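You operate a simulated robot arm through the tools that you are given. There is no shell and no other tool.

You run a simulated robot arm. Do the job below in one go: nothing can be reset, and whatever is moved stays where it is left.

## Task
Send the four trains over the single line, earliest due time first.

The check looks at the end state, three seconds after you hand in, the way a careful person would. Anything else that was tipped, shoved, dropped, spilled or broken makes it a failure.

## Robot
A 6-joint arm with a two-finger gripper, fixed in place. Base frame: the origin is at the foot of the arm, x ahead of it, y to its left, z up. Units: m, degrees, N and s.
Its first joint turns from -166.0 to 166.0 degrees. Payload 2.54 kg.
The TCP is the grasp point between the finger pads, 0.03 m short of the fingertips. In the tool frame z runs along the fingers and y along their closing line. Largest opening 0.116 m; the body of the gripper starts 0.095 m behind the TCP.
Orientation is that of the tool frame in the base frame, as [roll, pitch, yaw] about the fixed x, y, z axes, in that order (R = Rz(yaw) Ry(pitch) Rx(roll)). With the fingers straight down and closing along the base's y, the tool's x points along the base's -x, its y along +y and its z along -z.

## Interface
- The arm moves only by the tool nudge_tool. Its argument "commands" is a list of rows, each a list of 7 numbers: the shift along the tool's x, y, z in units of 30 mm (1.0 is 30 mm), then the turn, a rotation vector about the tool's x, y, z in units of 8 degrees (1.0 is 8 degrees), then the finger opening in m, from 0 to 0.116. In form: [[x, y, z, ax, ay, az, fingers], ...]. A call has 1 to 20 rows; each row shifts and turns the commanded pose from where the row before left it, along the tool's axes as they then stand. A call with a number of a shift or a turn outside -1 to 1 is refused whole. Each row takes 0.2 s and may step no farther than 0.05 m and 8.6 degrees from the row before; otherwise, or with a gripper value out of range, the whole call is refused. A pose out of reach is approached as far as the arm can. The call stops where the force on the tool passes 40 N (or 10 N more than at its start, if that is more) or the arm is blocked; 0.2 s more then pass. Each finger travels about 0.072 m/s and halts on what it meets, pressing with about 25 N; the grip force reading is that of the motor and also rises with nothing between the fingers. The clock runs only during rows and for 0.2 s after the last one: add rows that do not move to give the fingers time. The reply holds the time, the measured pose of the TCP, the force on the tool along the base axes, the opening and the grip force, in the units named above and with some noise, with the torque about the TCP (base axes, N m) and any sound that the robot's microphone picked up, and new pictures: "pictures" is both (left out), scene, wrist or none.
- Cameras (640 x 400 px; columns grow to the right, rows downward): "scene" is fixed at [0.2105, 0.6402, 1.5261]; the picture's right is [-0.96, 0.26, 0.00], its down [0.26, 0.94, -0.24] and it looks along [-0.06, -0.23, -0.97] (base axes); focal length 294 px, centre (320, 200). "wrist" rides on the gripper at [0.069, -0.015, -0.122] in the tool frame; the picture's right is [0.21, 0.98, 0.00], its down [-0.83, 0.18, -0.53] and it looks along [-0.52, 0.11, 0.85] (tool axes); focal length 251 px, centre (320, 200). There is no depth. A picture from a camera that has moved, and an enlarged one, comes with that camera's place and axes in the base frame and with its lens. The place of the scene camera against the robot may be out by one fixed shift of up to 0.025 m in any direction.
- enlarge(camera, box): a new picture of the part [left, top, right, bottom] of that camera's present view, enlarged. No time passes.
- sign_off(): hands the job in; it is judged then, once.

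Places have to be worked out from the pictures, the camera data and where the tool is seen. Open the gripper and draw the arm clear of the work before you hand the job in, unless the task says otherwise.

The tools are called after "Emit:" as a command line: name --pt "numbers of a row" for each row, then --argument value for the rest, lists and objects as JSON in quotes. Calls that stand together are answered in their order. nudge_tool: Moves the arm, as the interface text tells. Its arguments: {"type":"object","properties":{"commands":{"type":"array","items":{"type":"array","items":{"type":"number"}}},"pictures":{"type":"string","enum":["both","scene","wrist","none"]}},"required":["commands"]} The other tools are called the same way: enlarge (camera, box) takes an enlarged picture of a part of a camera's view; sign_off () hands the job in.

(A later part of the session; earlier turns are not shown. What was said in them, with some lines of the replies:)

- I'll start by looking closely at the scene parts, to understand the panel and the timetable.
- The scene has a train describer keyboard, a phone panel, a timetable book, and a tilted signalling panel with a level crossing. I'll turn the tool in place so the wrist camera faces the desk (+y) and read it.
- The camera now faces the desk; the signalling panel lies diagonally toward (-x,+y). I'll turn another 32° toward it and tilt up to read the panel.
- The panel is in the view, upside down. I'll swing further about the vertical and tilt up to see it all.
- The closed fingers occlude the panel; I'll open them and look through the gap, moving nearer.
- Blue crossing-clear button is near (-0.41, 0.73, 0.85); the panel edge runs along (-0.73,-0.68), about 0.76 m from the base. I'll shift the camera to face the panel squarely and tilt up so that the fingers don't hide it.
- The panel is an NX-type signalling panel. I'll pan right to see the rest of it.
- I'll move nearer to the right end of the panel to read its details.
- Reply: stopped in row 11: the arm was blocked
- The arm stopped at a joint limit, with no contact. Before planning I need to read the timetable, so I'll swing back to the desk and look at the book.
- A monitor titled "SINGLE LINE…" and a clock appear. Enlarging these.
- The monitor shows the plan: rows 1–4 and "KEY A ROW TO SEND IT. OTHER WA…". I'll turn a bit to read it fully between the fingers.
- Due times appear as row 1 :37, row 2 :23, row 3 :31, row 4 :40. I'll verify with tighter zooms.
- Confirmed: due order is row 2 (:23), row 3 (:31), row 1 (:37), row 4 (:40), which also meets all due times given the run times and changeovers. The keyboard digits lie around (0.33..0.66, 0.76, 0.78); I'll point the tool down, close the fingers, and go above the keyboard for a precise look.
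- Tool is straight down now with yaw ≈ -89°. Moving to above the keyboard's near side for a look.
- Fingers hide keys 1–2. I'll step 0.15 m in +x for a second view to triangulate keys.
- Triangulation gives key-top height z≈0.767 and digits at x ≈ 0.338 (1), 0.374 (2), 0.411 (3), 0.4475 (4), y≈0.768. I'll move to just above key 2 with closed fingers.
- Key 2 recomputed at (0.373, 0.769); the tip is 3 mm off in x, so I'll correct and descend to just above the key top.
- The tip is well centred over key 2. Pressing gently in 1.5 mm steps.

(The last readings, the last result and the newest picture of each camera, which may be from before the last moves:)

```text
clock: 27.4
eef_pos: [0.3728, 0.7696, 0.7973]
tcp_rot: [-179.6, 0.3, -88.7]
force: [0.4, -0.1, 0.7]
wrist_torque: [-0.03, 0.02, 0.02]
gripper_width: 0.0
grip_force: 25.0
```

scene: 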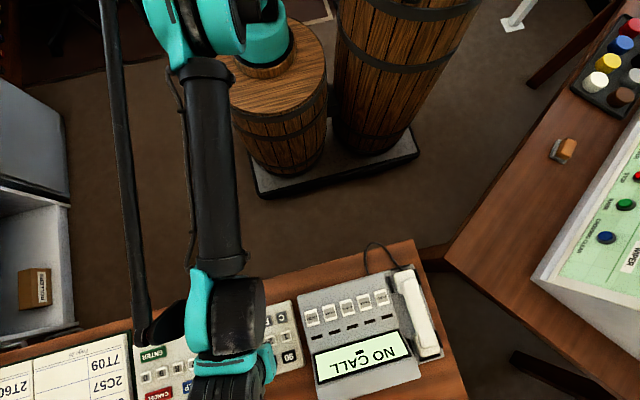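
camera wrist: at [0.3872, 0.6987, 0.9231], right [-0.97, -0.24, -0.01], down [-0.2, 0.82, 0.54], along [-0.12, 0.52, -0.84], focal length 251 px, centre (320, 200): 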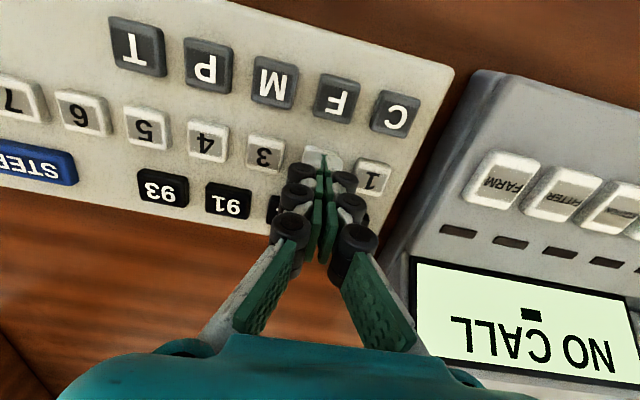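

No contact yet at z≈0.797. Continuing in small steps.

Emit:
nudge_tool --pt "0 0 0.05 0 0 0 0" --pt "0 0 0.05 0 0 0 0" --pt "0 0 0 0 0 0 0" --pictures "none"

```text
clock: 28.2
eef_pos: [0.3727, 0.7694, 0.7942]
tcp_rot: [-179.7, 0.3, -88.8]
force: [-0.5, 0.4, 2.7]
wrist_torque: [0.02, 0.02, 0.0]
gripper_width: 0.0059
grip_force: 28.6
heard: click
```

A click was heard on key 2. I'll lift off, back away and tilt up to check the monitor.

Emit:
nudge_tool --pt "0 0 -1 0 0 0 0" --pt "0 0 -1 0 0 0 0" --pt "0.8 0 -0.8 0 0 0 0" --pt "0.8 0 -0.8 0 0 0 0" --pt "0.8 0 -0.8 0 0 0 0" --pt "0.8 0 -0.8 0 0 0 0" --pt "0.8 0 -0.8 0 0 0 0" --pt "0.8 0 -0.8 0 0 0 0" --pt "0 0 0 0 0 1 0" --pt "0 0 0 0 0 1 0" --pt "0 0 0 0 -1 0 0" --pt "0 0 0 0 -1 0 0" --pt "0 0 0 0 -1 0 0" --pt "0 0 0 0 -1 0 0" --pt "0 0 0 0 -1 0 0" --pt "0 0 0 0 -1 0 0"

```text
clock: 31.6
eef_pos: [0.3751, 0.6243, 0.9961]
tcp_rot: [-179.7, 48.7, -104.6]
force: [0.2, 1.3, -0.1]
wrist_torque: [0.02, -0.01, -0.01]
gripper_width: 0.0
grip_force: 28.9
camera wrist: at [0.3554, 0.4875, 1.0264], right [-0.98, 0.11, -0.16], down [-0.14, 0.19, 0.97], along [0.14, 0.98, -0.17], focal length 251 px, centre (320, 200)
```

scene: 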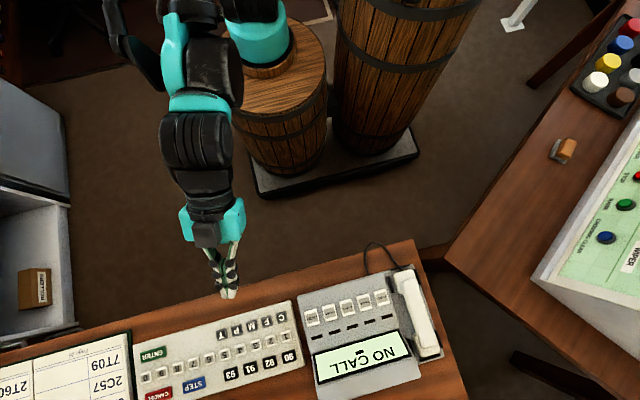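
wrist: 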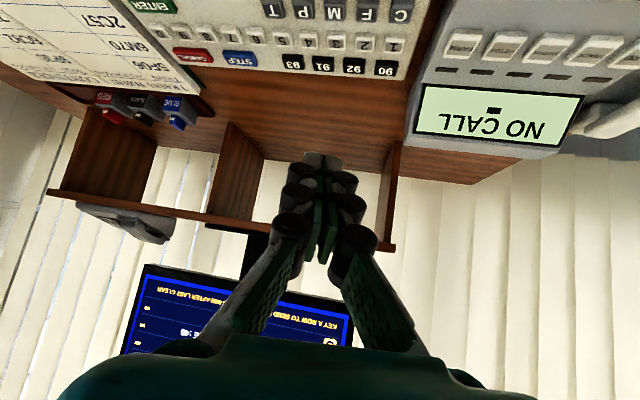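

The monitor is partly hidden; tilt up more and open the fingers.

Emit:
nudge_tool --pt "0 0 0 0 -1 0 0.05" --pt "0 0 0 0 -1 0 0.116" --pt "0 0 0 0 -1 0 0.116" --pt "0 0 0 0.9 0 0.4 0.116" --pt "0 0 0 0 0 0 0.116" --pictures "wrist"

Emit:
enlarge --camera "wrist" --box '[170, 110, 410, 280]'

```text
clock: 32.8
eef_pos: [0.3749, 0.6244, 0.996]
tcp_rot: [177.5, 72.3, -114.7]
force: [0.0, 0.5, -0.5]
wrist_torque: [0.02, 0.03, 0.0]
gripper_width: 0.1159
grip_force: 0.1
camera wrist: at [0.3365, 0.4922, 0.9675], right [-0.93, 0.31, -0.19], down [-0.26, -0.17, 0.95], along [0.27, 0.93, 0.24], focal length 251 px, centre (320, 200)
```

wrist: 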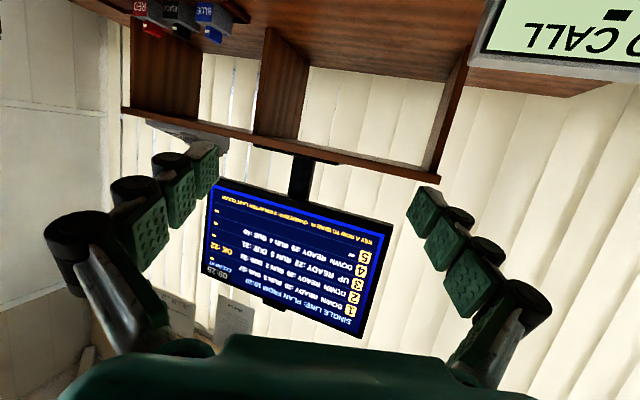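

```text
2.35 times, centred on (290, 195) of wrist
camera zoom: at [0.3365, 0.4922, 0.9675], right [-0.93, 0.31, -0.19], down [-0.26, -0.17, 0.95], along [0.27, 0.93, 0.24], focal length 592 px, centre (391, 212)
```

zoom: 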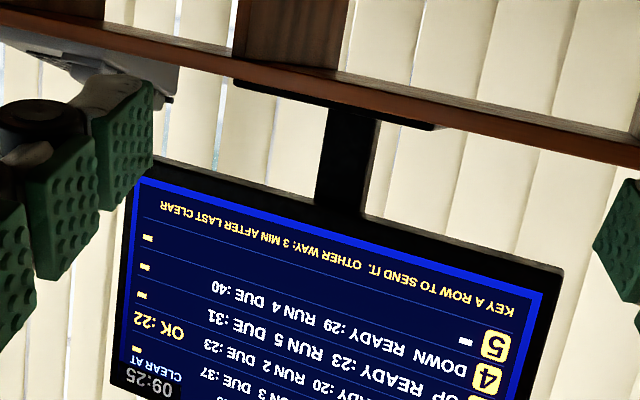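

Row 2 shows "OK :22" — keying the digit sends it. Now undo the tilt, close the fingers and return to straight-down for key 3.

Emit:
nudge_tool --pt "0 0 0 -0.9 0 -0.4 0.116" --pt "0 0 0 0 1 0 0.05" --pt "0 0 0 0 1 0 0" --pt "0 0 0 0 1 0 0" --pt "0 0 0 0 1 0 0" --pt "0 0 0 0 1 0 0" --pt "0 0 0 0 1 0 0" --pt "0 0 0 0 1 0 0" --pt "0 0 0 0 1 0 0" --pt "0 0 0 0 1 0 0" --pt "0 0 0 0 0 -1 0" --pt "0 0 0 0 0 -1 0" --pt "0 0 0 0 0 0 0" --pictures "wrist"

```text
clock: 35.6
eef_pos: [0.376, 0.6235, 0.9962]
tcp_rot: [-179.7, 0.2, -88.6]
force: [0.3, 0.3, 1.0]
wrist_torque: [0.0, 0.0, -0.01]
gripper_width: 0.0
grip_force: 24.9
camera wrist: at [0.3906, 0.5547, 1.1187], right [-0.97, -0.24, -0.01], down [-0.2, 0.82, 0.54], along [-0.12, 0.52, -0.84], focal length 251 px, centre (320, 200)
```

wrist: 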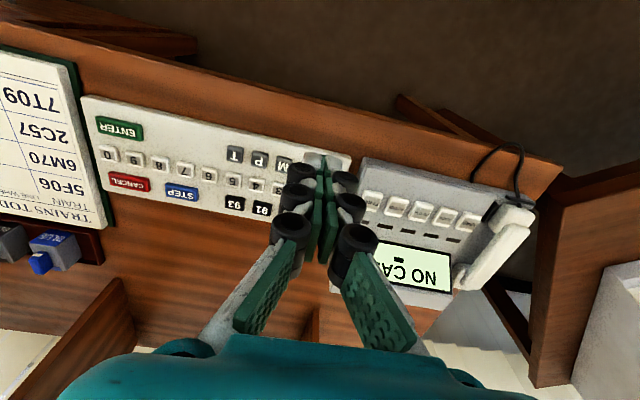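

Pose restored. Moving above key 3 at (0.410, 0.769).

Emit:
nudge_tool --pt "-0.677 -0.181 0.849 0 0 0 0" --pt "-0.677 -0.181 0.849 0 0 0 0" --pt "-0.677 -0.181 0.849 0 0 0 0" --pt "-0.677 -0.181 0.849 0 0 0 0" --pt "-0.677 -0.181 0.849 0 0 0 0" --pt "-0.677 -0.181 0.849 0 0 0 0" --pt "-0.677 -0.181 0.849 0 0 0 0" --pt "0 0 0 0 0 0 0" --pictures "wrist"

Emit:
enlarge --camera "wrist" --box '[200, 80, 440, 230]'

```text
clock: 37.4
eef_pos: [0.4091, 0.7663, 0.821]
tcp_rot: [-179.8, 0.4, -88.7]
force: [0.2, 0.1, -0.6]
wrist_torque: [-0.03, 0.01, -0.01]
gripper_width: 0.0
grip_force: 25.4
camera wrist: at [0.4255, 0.6972, 0.9435], right [-0.97, -0.24, -0.01], down [-0.2, 0.82, 0.54], along [-0.12, 0.52, -0.84], focal length 251 px, centre (320, 200)
```

wrist: 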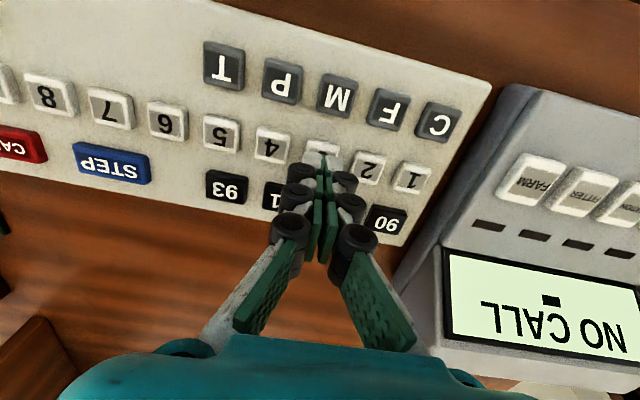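

```text
2.67 times, centred on (320, 155) of wrist
camera zoom: at [0.4255, 0.6972, 0.9435], right [-0.97, -0.24, -0.01], down [-0.2, 0.82, 0.54], along [-0.12, 0.52, -0.84], focal length 670 px, centre (320, 320)
```

zoom: 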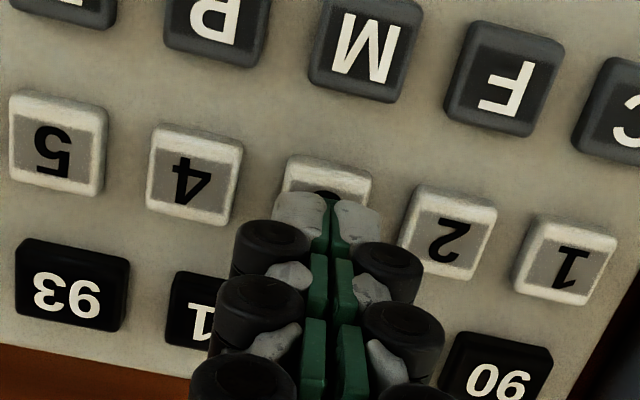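

Between 4 and 2 confirmed: this is key 3, tip 2 mm short in y. Pressing.

Emit:
nudge_tool --pt "-0.07 0 0.5 0 0 0 0" --pt "0 0 0.3 0 0 0 0" --pt "0 0 0.05 0 0 0 0" --pt "0 0 0.05 0 0 0 0" --pt "0 0 0.05 0 0 0 0" --pt "0 0 0 0 0 0 0" --pictures "none"

```text
clock: 38.8
eef_pos: [0.4093, 0.77, 0.7915]
tcp_rot: [-179.8, 0.4, -88.7]
force: [-3.2, -1.7, 11.0]
wrist_torque: [-0.04, 0.11, -0.02]
gripper_width: 0.0061
grip_force: 28.4
heard: click
```

Click on key 3. Lift off and check the monitor before the next key.

Emit:
nudge_tool --pt "0 0 -1 0 0 0 0" --pt "0 0 -1 0 0 0 0" --pt "0.8 0 -0.8 0 0 0 0" --pt "0.8 0 -0.8 0 0 0 0" --pt "0.8 0 -0.8 0 0 0 0" --pt "0.8 0 -0.8 0 0 0 0" --pt "0.8 0 -0.8 0 0 0 0" --pt "0.8 0 -0.8 0 0 0 0" --pt "0 0 0 0 0 1 0" --pt "0 0 0 0 0 1 0" --pt "0 0 0 0 -1 0 0" --pt "0 0 0 0 -1 0 0" --pt "0 0 0 0 -1 0 0" --pt "0 0 0 0 -1 0 0" --pt "0 0 0 0 -1 0 0" --pt "0 0 0 0 -1 0 0.05" --pt "0 0 0 0 -1 0 0.116" --pt "0 0 0 0 -1 0 0.116" --pt "0 0 0 0 -1 0 0.116" --pt "0 0 0 0 0 0 0.116" --pictures "wrist"

Emit:
enlarge --camera "wrist" --box '[170, 110, 410, 320]'

```text
clock: 43.0
eef_pos: [0.414, 0.626, 0.9937]
tcp_rot: [-179.4, 72.4, -104.1]
force: [0.1, 0.8, -0.9]
wrist_torque: [0.0, -0.02, -0.03]
gripper_width: 0.116
grip_force: 0.2
camera wrist: at [0.3932, 0.4888, 0.9659], right [-0.96, 0.19, -0.21], down [-0.24, -0.21, 0.95], along [0.13, 0.96, 0.24], focal length 251 px, centre (320, 200)
```

wrist: 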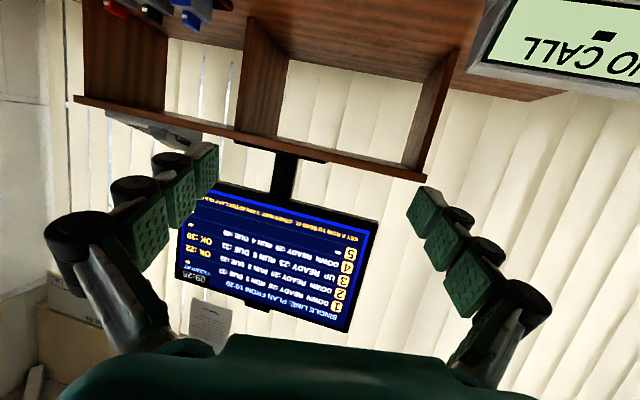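

```text
1.90 times, centred on (290, 215) of wrist
camera zoom: at [0.3932, 0.4888, 0.9659], right [-0.96, 0.19, -0.21], down [-0.24, -0.21, 0.95], along [0.13, 0.96, 0.24], focal length 479 px, centre (377, 171)
```

zoom: 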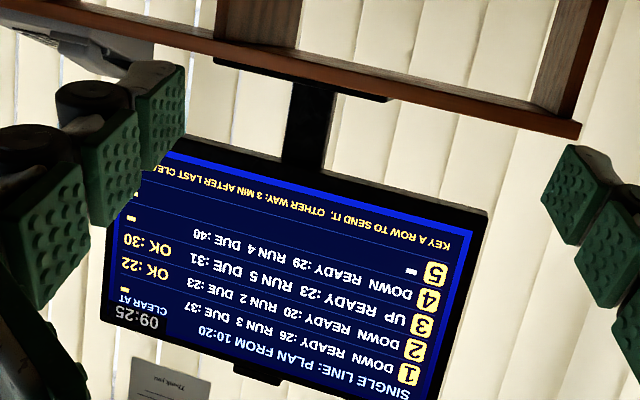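

Row 3 shows "OK :30". Returning to straight down and moving above key 1 at (0.338, 0.769).

Emit:
nudge_tool --pt "0 0 0 0 1 0 0.05" --pt "0 0 0 0 1 0 0" --pt "0 0 0 0 1 0 0" --pt "0 0 0 0 1 0 0" --pt "0 0 0 0 1 0 0" --pt "0 0 0 0 1 0 0" --pt "0 0 0 0 1 0 0" --pt "0 0 0 0 1 0 0" --pt "0 0 0 0 1 0 0" --pt "0 0 0 0 0 -1 0" --pt "0 0 0 0 0 -1 0" --pt "-0.685 0.345 0.829 0 0 0 0" --pt "-0.685 0.345 0.829 0 0 0 0" --pt "-0.685 0.345 0.829 0 0 0 0" --pt "-0.685 0.345 0.829 0 0 0 0" --pt "-0.685 0.345 0.829 0 0 0 0" --pt "-0.685 0.345 0.829 0 0 0 0" --pt "-0.685 0.345 0.829 0 0 0 0" --pt "0 0 0 0 0 0 0" --pictures "wrist"

Emit:
enlarge --camera "wrist" --box '[200, 80, 440, 230]'

```text
clock: 47.0
eef_pos: [0.3377, 0.7693, 0.8178]
tcp_rot: [-179.5, 0.4, -88.8]
force: [0.6, 0.2, 0.1]
wrist_torque: [0.01, -0.02, 0.01]
gripper_width: 0.0001
grip_force: 25.3
camera wrist: at [0.3537, 0.7002, 0.9406], right [-0.97, -0.24, -0.01], down [-0.2, 0.82, 0.54], along [-0.12, 0.52, -0.84], focal length 251 px, centre (320, 200)
```

wrist: 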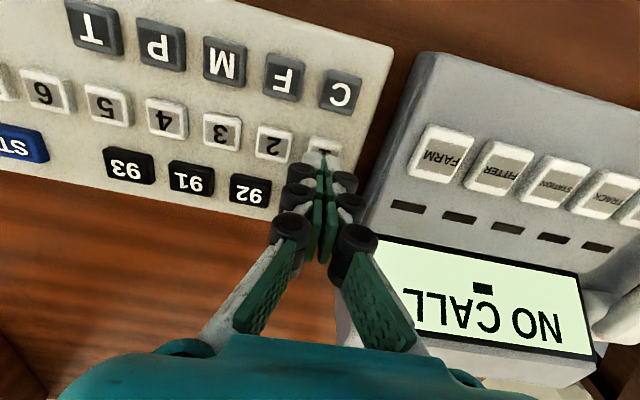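

```text
2.67 times, centred on (320, 155) of wrist
camera zoom: at [0.3537, 0.7002, 0.9406], right [-0.97, -0.24, -0.01], down [-0.2, 0.82, 0.54], along [-0.12, 0.52, -0.84], focal length 670 px, centre (320, 320)
```

zoom: 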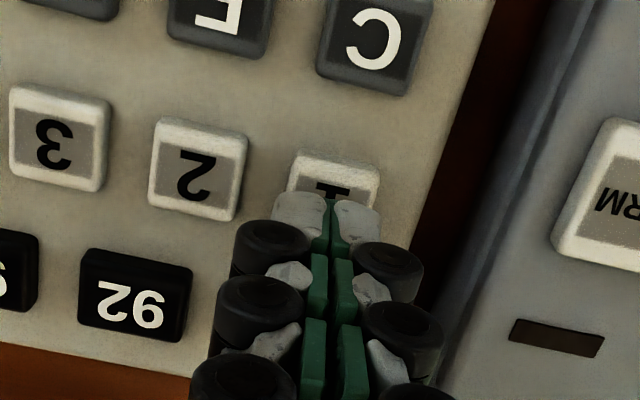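

Directly over key 1, with the console well below the gripper body. Pressing.

Emit:
nudge_tool --pt "0 0 0.4 0 0 0 0" --pt "0 0 0.3 0 0 0 0" --pt "0 0 0.05 0 0 0 0" --pt "0 0 0.05 0 0 0 0" --pt "0 0 0.05 0 0 0 0" --pt "0 0 0 0 0 0 0" --pictures "none"

```text
clock: 48.4
eef_pos: [0.3387, 0.7675, 0.7933]
tcp_rot: [-179.7, 0.3, -88.7]
force: [1.6, 0.7, 2.5]
wrist_torque: [0.0, -0.05, -0.04]
gripper_width: 0.0063
grip_force: 28.9
heard: click
```

Click on key 1. Lift off and check the monitor again.

Emit:
nudge_tool --pt "0 0 -1 0 0 0 0" --pt "0 0 -1 0 0 0 0" --pt "0.8 -0.4 -0.8 0 0 0 0" --pt "0.8 -0.4 -0.8 0 0 0 0" --pt "0.8 -0.4 -0.8 0 0 0 0" --pt "0.8 -0.4 -0.8 0 0 0 0" --pt "0.8 -0.4 -0.8 0 0 0 0" --pt "0.8 -0.4 -0.8 0 0 0 0" --pt "0 0 0 0 0 1 0" --pt "0 0 0 0 0 1 0" --pt "0 0 0 0 -1 0 0" --pt "0 0 0 0 -1 0 0" --pt "0 0 0 0 -1 0 0" --pt "0 0 0 0 -1 0 0" --pt "0 0 0 0 -1 0 0" --pt "0 0 0 0 -1 0 0.05" --pt "0 0 0 0 -1 0 0.116" --pt "0 0 0 0 -1 0 0.116" --pt "0 0 0 0 -1 0 0.116" --pt "0 0 0 0 0 0 0.116" --pictures "wrist"

Emit:
enlarge --camera "wrist" --box '[170, 110, 410, 320]'

```text
clock: 52.6
eef_pos: [0.4121, 0.6243, 0.999]
tcp_rot: [-179.4, 72.5, -104.2]
force: [0.1, -0.8, 0.2]
wrist_torque: [-0.02, 0.02, 0.02]
gripper_width: 0.1157
grip_force: 0.0
camera wrist: at [0.3935, 0.4888, 0.9695], right [-0.96, 0.19, -0.21], down [-0.24, -0.21, 0.95], along [0.13, 0.96, 0.24], focal length 251 px, centre (320, 200)
```

wrist: 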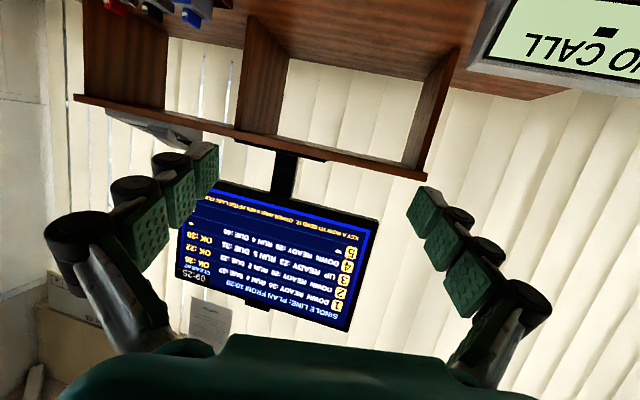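

```text
1.90 times, centred on (290, 215) of wrist
camera zoom: at [0.3935, 0.4888, 0.9695], right [-0.96, 0.19, -0.21], down [-0.24, -0.21, 0.95], along [0.13, 0.96, 0.24], focal length 479 px, centre (377, 171)
```

zoom: 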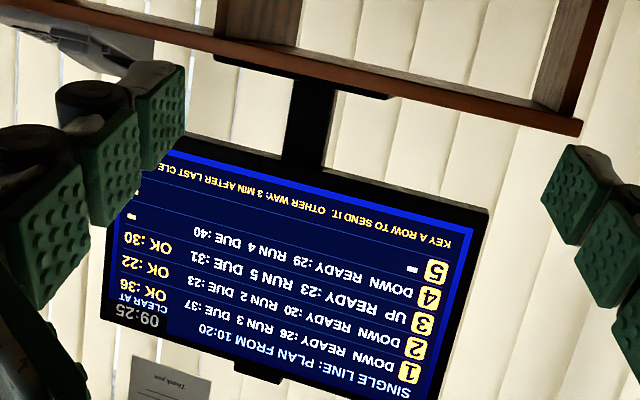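

Row 1 shows "OK :36". Now for key 4 at (0.4475, 0.769).

Emit:
nudge_tool --pt "0 0 0 0 1 0 0.05" --pt "0 0 0 0 1 0 0" --pt "0 0 0 0 1 0 0" --pt "0 0 0 0 1 0 0" --pt "0 0 0 0 1 0 0" --pt "0 0 0 0 1 0 0" --pt "0 0 0 0 1 0 0" --pt "0 0 0 0 1 0 0" --pt "0 0 0 0 1 0 0" --pt "0 0 0 0 0 -1 0" --pt "0 0 0 0 0 -1 0" --pt "-0.663 -0.176 0.845 0 0 0 0" --pt "-0.663 -0.176 0.845 0 0 0 0" --pt "-0.663 -0.176 0.845 0 0 0 0" --pt "-0.663 -0.176 0.845 0 0 0 0" --pt "-0.663 -0.176 0.845 0 0 0 0" --pt "-0.663 -0.176 0.845 0 0 0 0" --pt "-0.663 -0.176 0.845 0 0 0 0" --pt "0 0 0 0 0 0 0" --pictures "wrist"

Emit:
enlarge --camera "wrist" --box '[200, 80, 440, 230]'

```text
clock: 56.6
eef_pos: [0.4475, 0.7643, 0.8201]
tcp_rot: [-179.7, 0.3, -88.7]
force: [0.5, 0.1, -0.7]
wrist_torque: [-0.01, 0.06, -0.04]
gripper_width: 0.0
grip_force: 24.7
camera wrist: at [0.4634, 0.6955, 0.9425], right [-0.97, -0.24, -0.01], down [-0.2, 0.82, 0.54], along [-0.12, 0.52, -0.84], focal length 251 px, centre (320, 200)
```

wrist: 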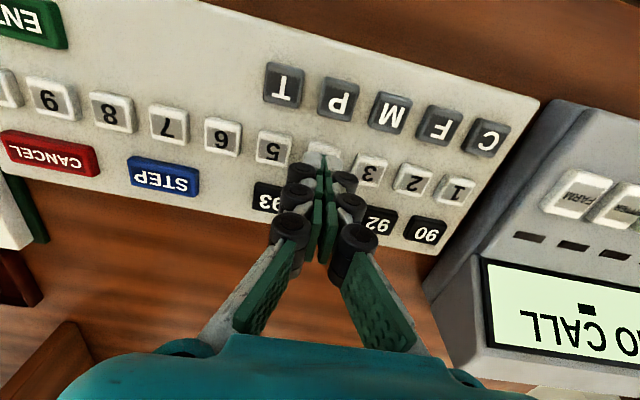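

```text
2.67 times, centred on (320, 155) of wrist
camera zoom: at [0.4634, 0.6955, 0.9425], right [-0.97, -0.24, -0.01], down [-0.2, 0.82, 0.54], along [-0.12, 0.52, -0.84], focal length 670 px, centre (320, 320)
```

zoom: 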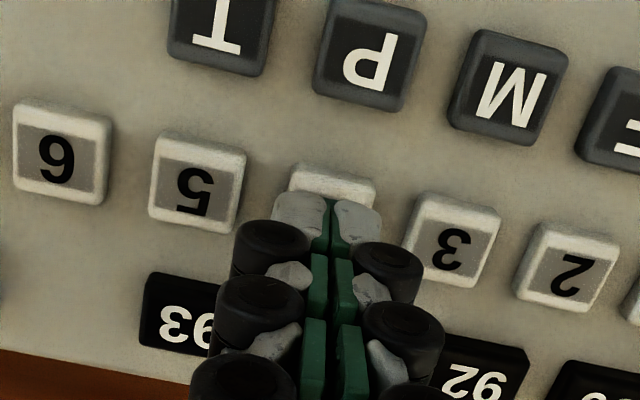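

Between 5 and 3, so this is key 4; 3 mm short in y. Correct and press.

Emit:
nudge_tool --pt "-0.09 0 0.45 0 0 0 0" --pt "0 0 0.32 0 0 0 0" --pt "0 0 0.05 0 0 0 0" --pt "0 0 0.05 0 0 0 0" --pt "0 0 0.05 0 0 0 0" --pt "0 0 0 0 0 0 0" --pictures "none"

```text
clock: 58.0
eef_pos: [0.448, 0.7708, 0.7935]
tcp_rot: [-179.7, 0.5, -88.7]
force: [1.4, -0.7, 1.7]
wrist_torque: [-0.01, 0.0, -0.04]
gripper_width: 0.006
grip_force: 28.9
heard: click
```

Click on key 4. Lift off, retreat, and check the final monitor state.

Emit:
nudge_tool --pt "0 0 -1 0 0 0 0" --pt "0 0 -1 0 0 0 0" --pt "0.8 0.2 -0.8 0 0 0 0" --pt "0.8 0.2 -0.8 0 0 0 0" --pt "0.8 0.2 -0.8 0 0 0 0" --pt "0.8 0.2 -0.8 0 0 0 0" --pt "0.8 0.2 -0.8 0 0 0 0" --pt "0.8 0.2 -0.8 0 0 0 0" --pt "0 0 0 0 0 1 0" --pt "0 0 0 0 0 1 0" --pt "0 0 0 0 -1 0 0" --pt "0 0 0 0 -1 0 0" --pt "0 0 0 0 -1 0 0" --pt "0 0 0 0 -1 0 0" --pt "0 0 0 0 -1 0 0" --pt "0 0 0 0 -1 0 0.05" --pt "0 0 0 0 -1 0 0.116" --pt "0 0 0 0 -1 0 0.116" --pt "0 0 0 0 -1 0 0.116" --pt "0 0 0 0 0 0 0.116"

Emit:
enlarge --camera "wrist" --box '[170, 110, 410, 320]'

```text
clock: 62.2
eef_pos: [0.415, 0.6241, 0.9978]
tcp_rot: [-179.5, 72.5, -104.2]
force: [0.9, 0.1, -0.6]
wrist_torque: [0.0, 0.01, -0.01]
gripper_width: 0.1161
grip_force: 0.0
camera wrist: at [0.3946, 0.4866, 0.9684], right [-0.96, 0.19, -0.21], down [-0.24, -0.21, 0.95], along [0.13, 0.96, 0.24], focal length 251 px, centre (320, 200)
```

scene: 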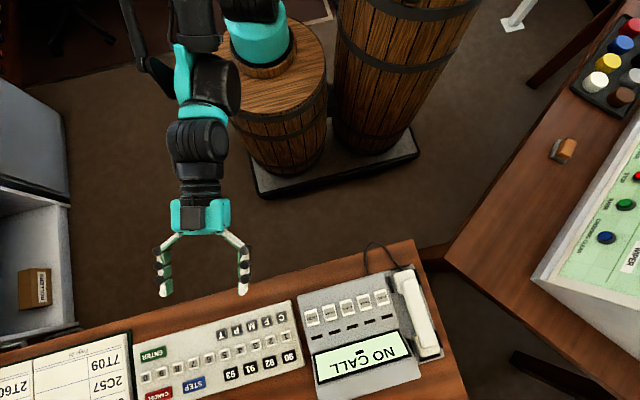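
wrist: 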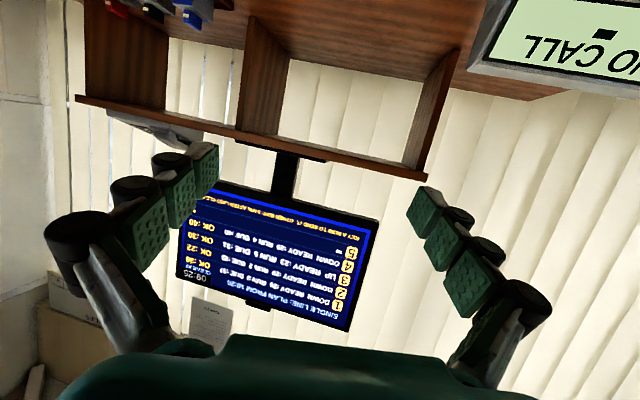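

```text
1.90 times, centred on (290, 215) of wrist
camera zoom: at [0.3946, 0.4866, 0.9684], right [-0.96, 0.19, -0.21], down [-0.24, -0.21, 0.95], along [0.13, 0.96, 0.24], focal length 479 px, centre (377, 171)
```

zoom: 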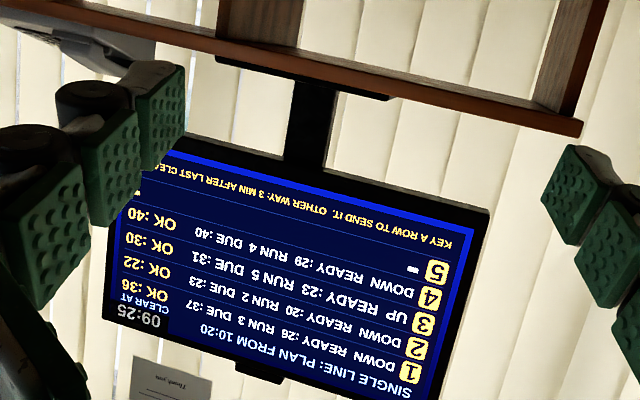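

All four rows show OK (:22, :30, :36, :40), sent in due order. I'll draw the arm clear back towards the base and up.

Emit:
nudge_tool --pt "0 0 0 0 1 0 0.116" --pt "0 0 0 0 1 0 0.116" --pt "0 0 0 0 1 0 0.116" --pt "0 0 0 0 1 0 0.116" --pt "0 0 0 0 1 0 0.116" --pt "0 0 0 0 1 0 0.116" --pt "0 0 0 0 1 0 0.116" --pt "0 0 0 0 1 0 0.116" --pt "0 0 0 0 1 0 0.116" --pt "0.9 0 -0.3 0 0 0 0.116" --pt "0.9 0 -0.3 0 0 0 0.116" --pt "0.9 0 -0.3 0 0 0 0.116" --pt "0.9 0 -0.3 0 0 0 0.116" --pt "0.9 0 -0.3 0 0 0 0.116" --pt "0.9 0 -0.3 0 0 0 0.116" --pt "0.9 0 -0.3 0 0 0 0.116" --pt "0 0 0 0 0 0 0.116"

```text
clock: 65.8
eef_pos: [0.3671, 0.4371, 1.0577]
tcp_rot: [-179.9, 0.4, -104.7]
force: [0.9, -0.1, 0.1]
wrist_torque: [-0.01, -0.03, 0.0]
gripper_width: 0.1159
grip_force: 0.1
camera wrist: at [0.3634, 0.3661, 1.181], right [-1.0, 0.04, 0.0], down [0.03, 0.84, 0.54], along [0.03, 0.54, -0.84], focal length 251 px, centre (320, 200)
```

scene: 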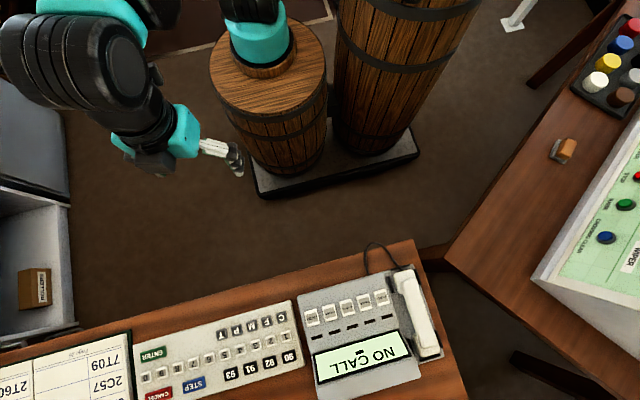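
wrist: 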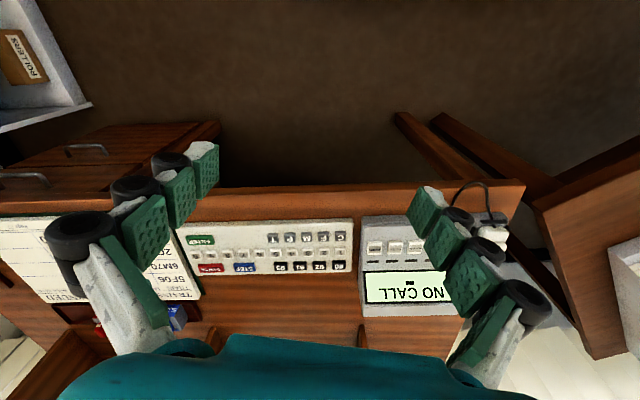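

The arm is clear, the gripper is open, and everything else looks undisturbed. Handing in.

Emit:
sign_off

```text
The job is handed in.
```

I sent all four trains over the single line in due-time order by keying their rows on the keyboard: row 2, then 3, then 1, then 4. The job is handed in; I haven't been shown the judge's result.

The monitor marked each row OK, and every train clears by its due time:

| Order | Row | Direction | Clear at | Due |
|---|---|---|---|---|
| 1st | 2 | Down | :22 | :23 |
| 2nd | 3 | Up | :30 | :31 |
| 3rd | 1 | Down | :36 | :37 |
| 4th | 4 | Down | :40 | :40 |

Row 5 was empty, so I left it alone. I touched nothing except those four keys. The arm is drawn clear with the gripper open, and the last pictures show nothing else disturbed.
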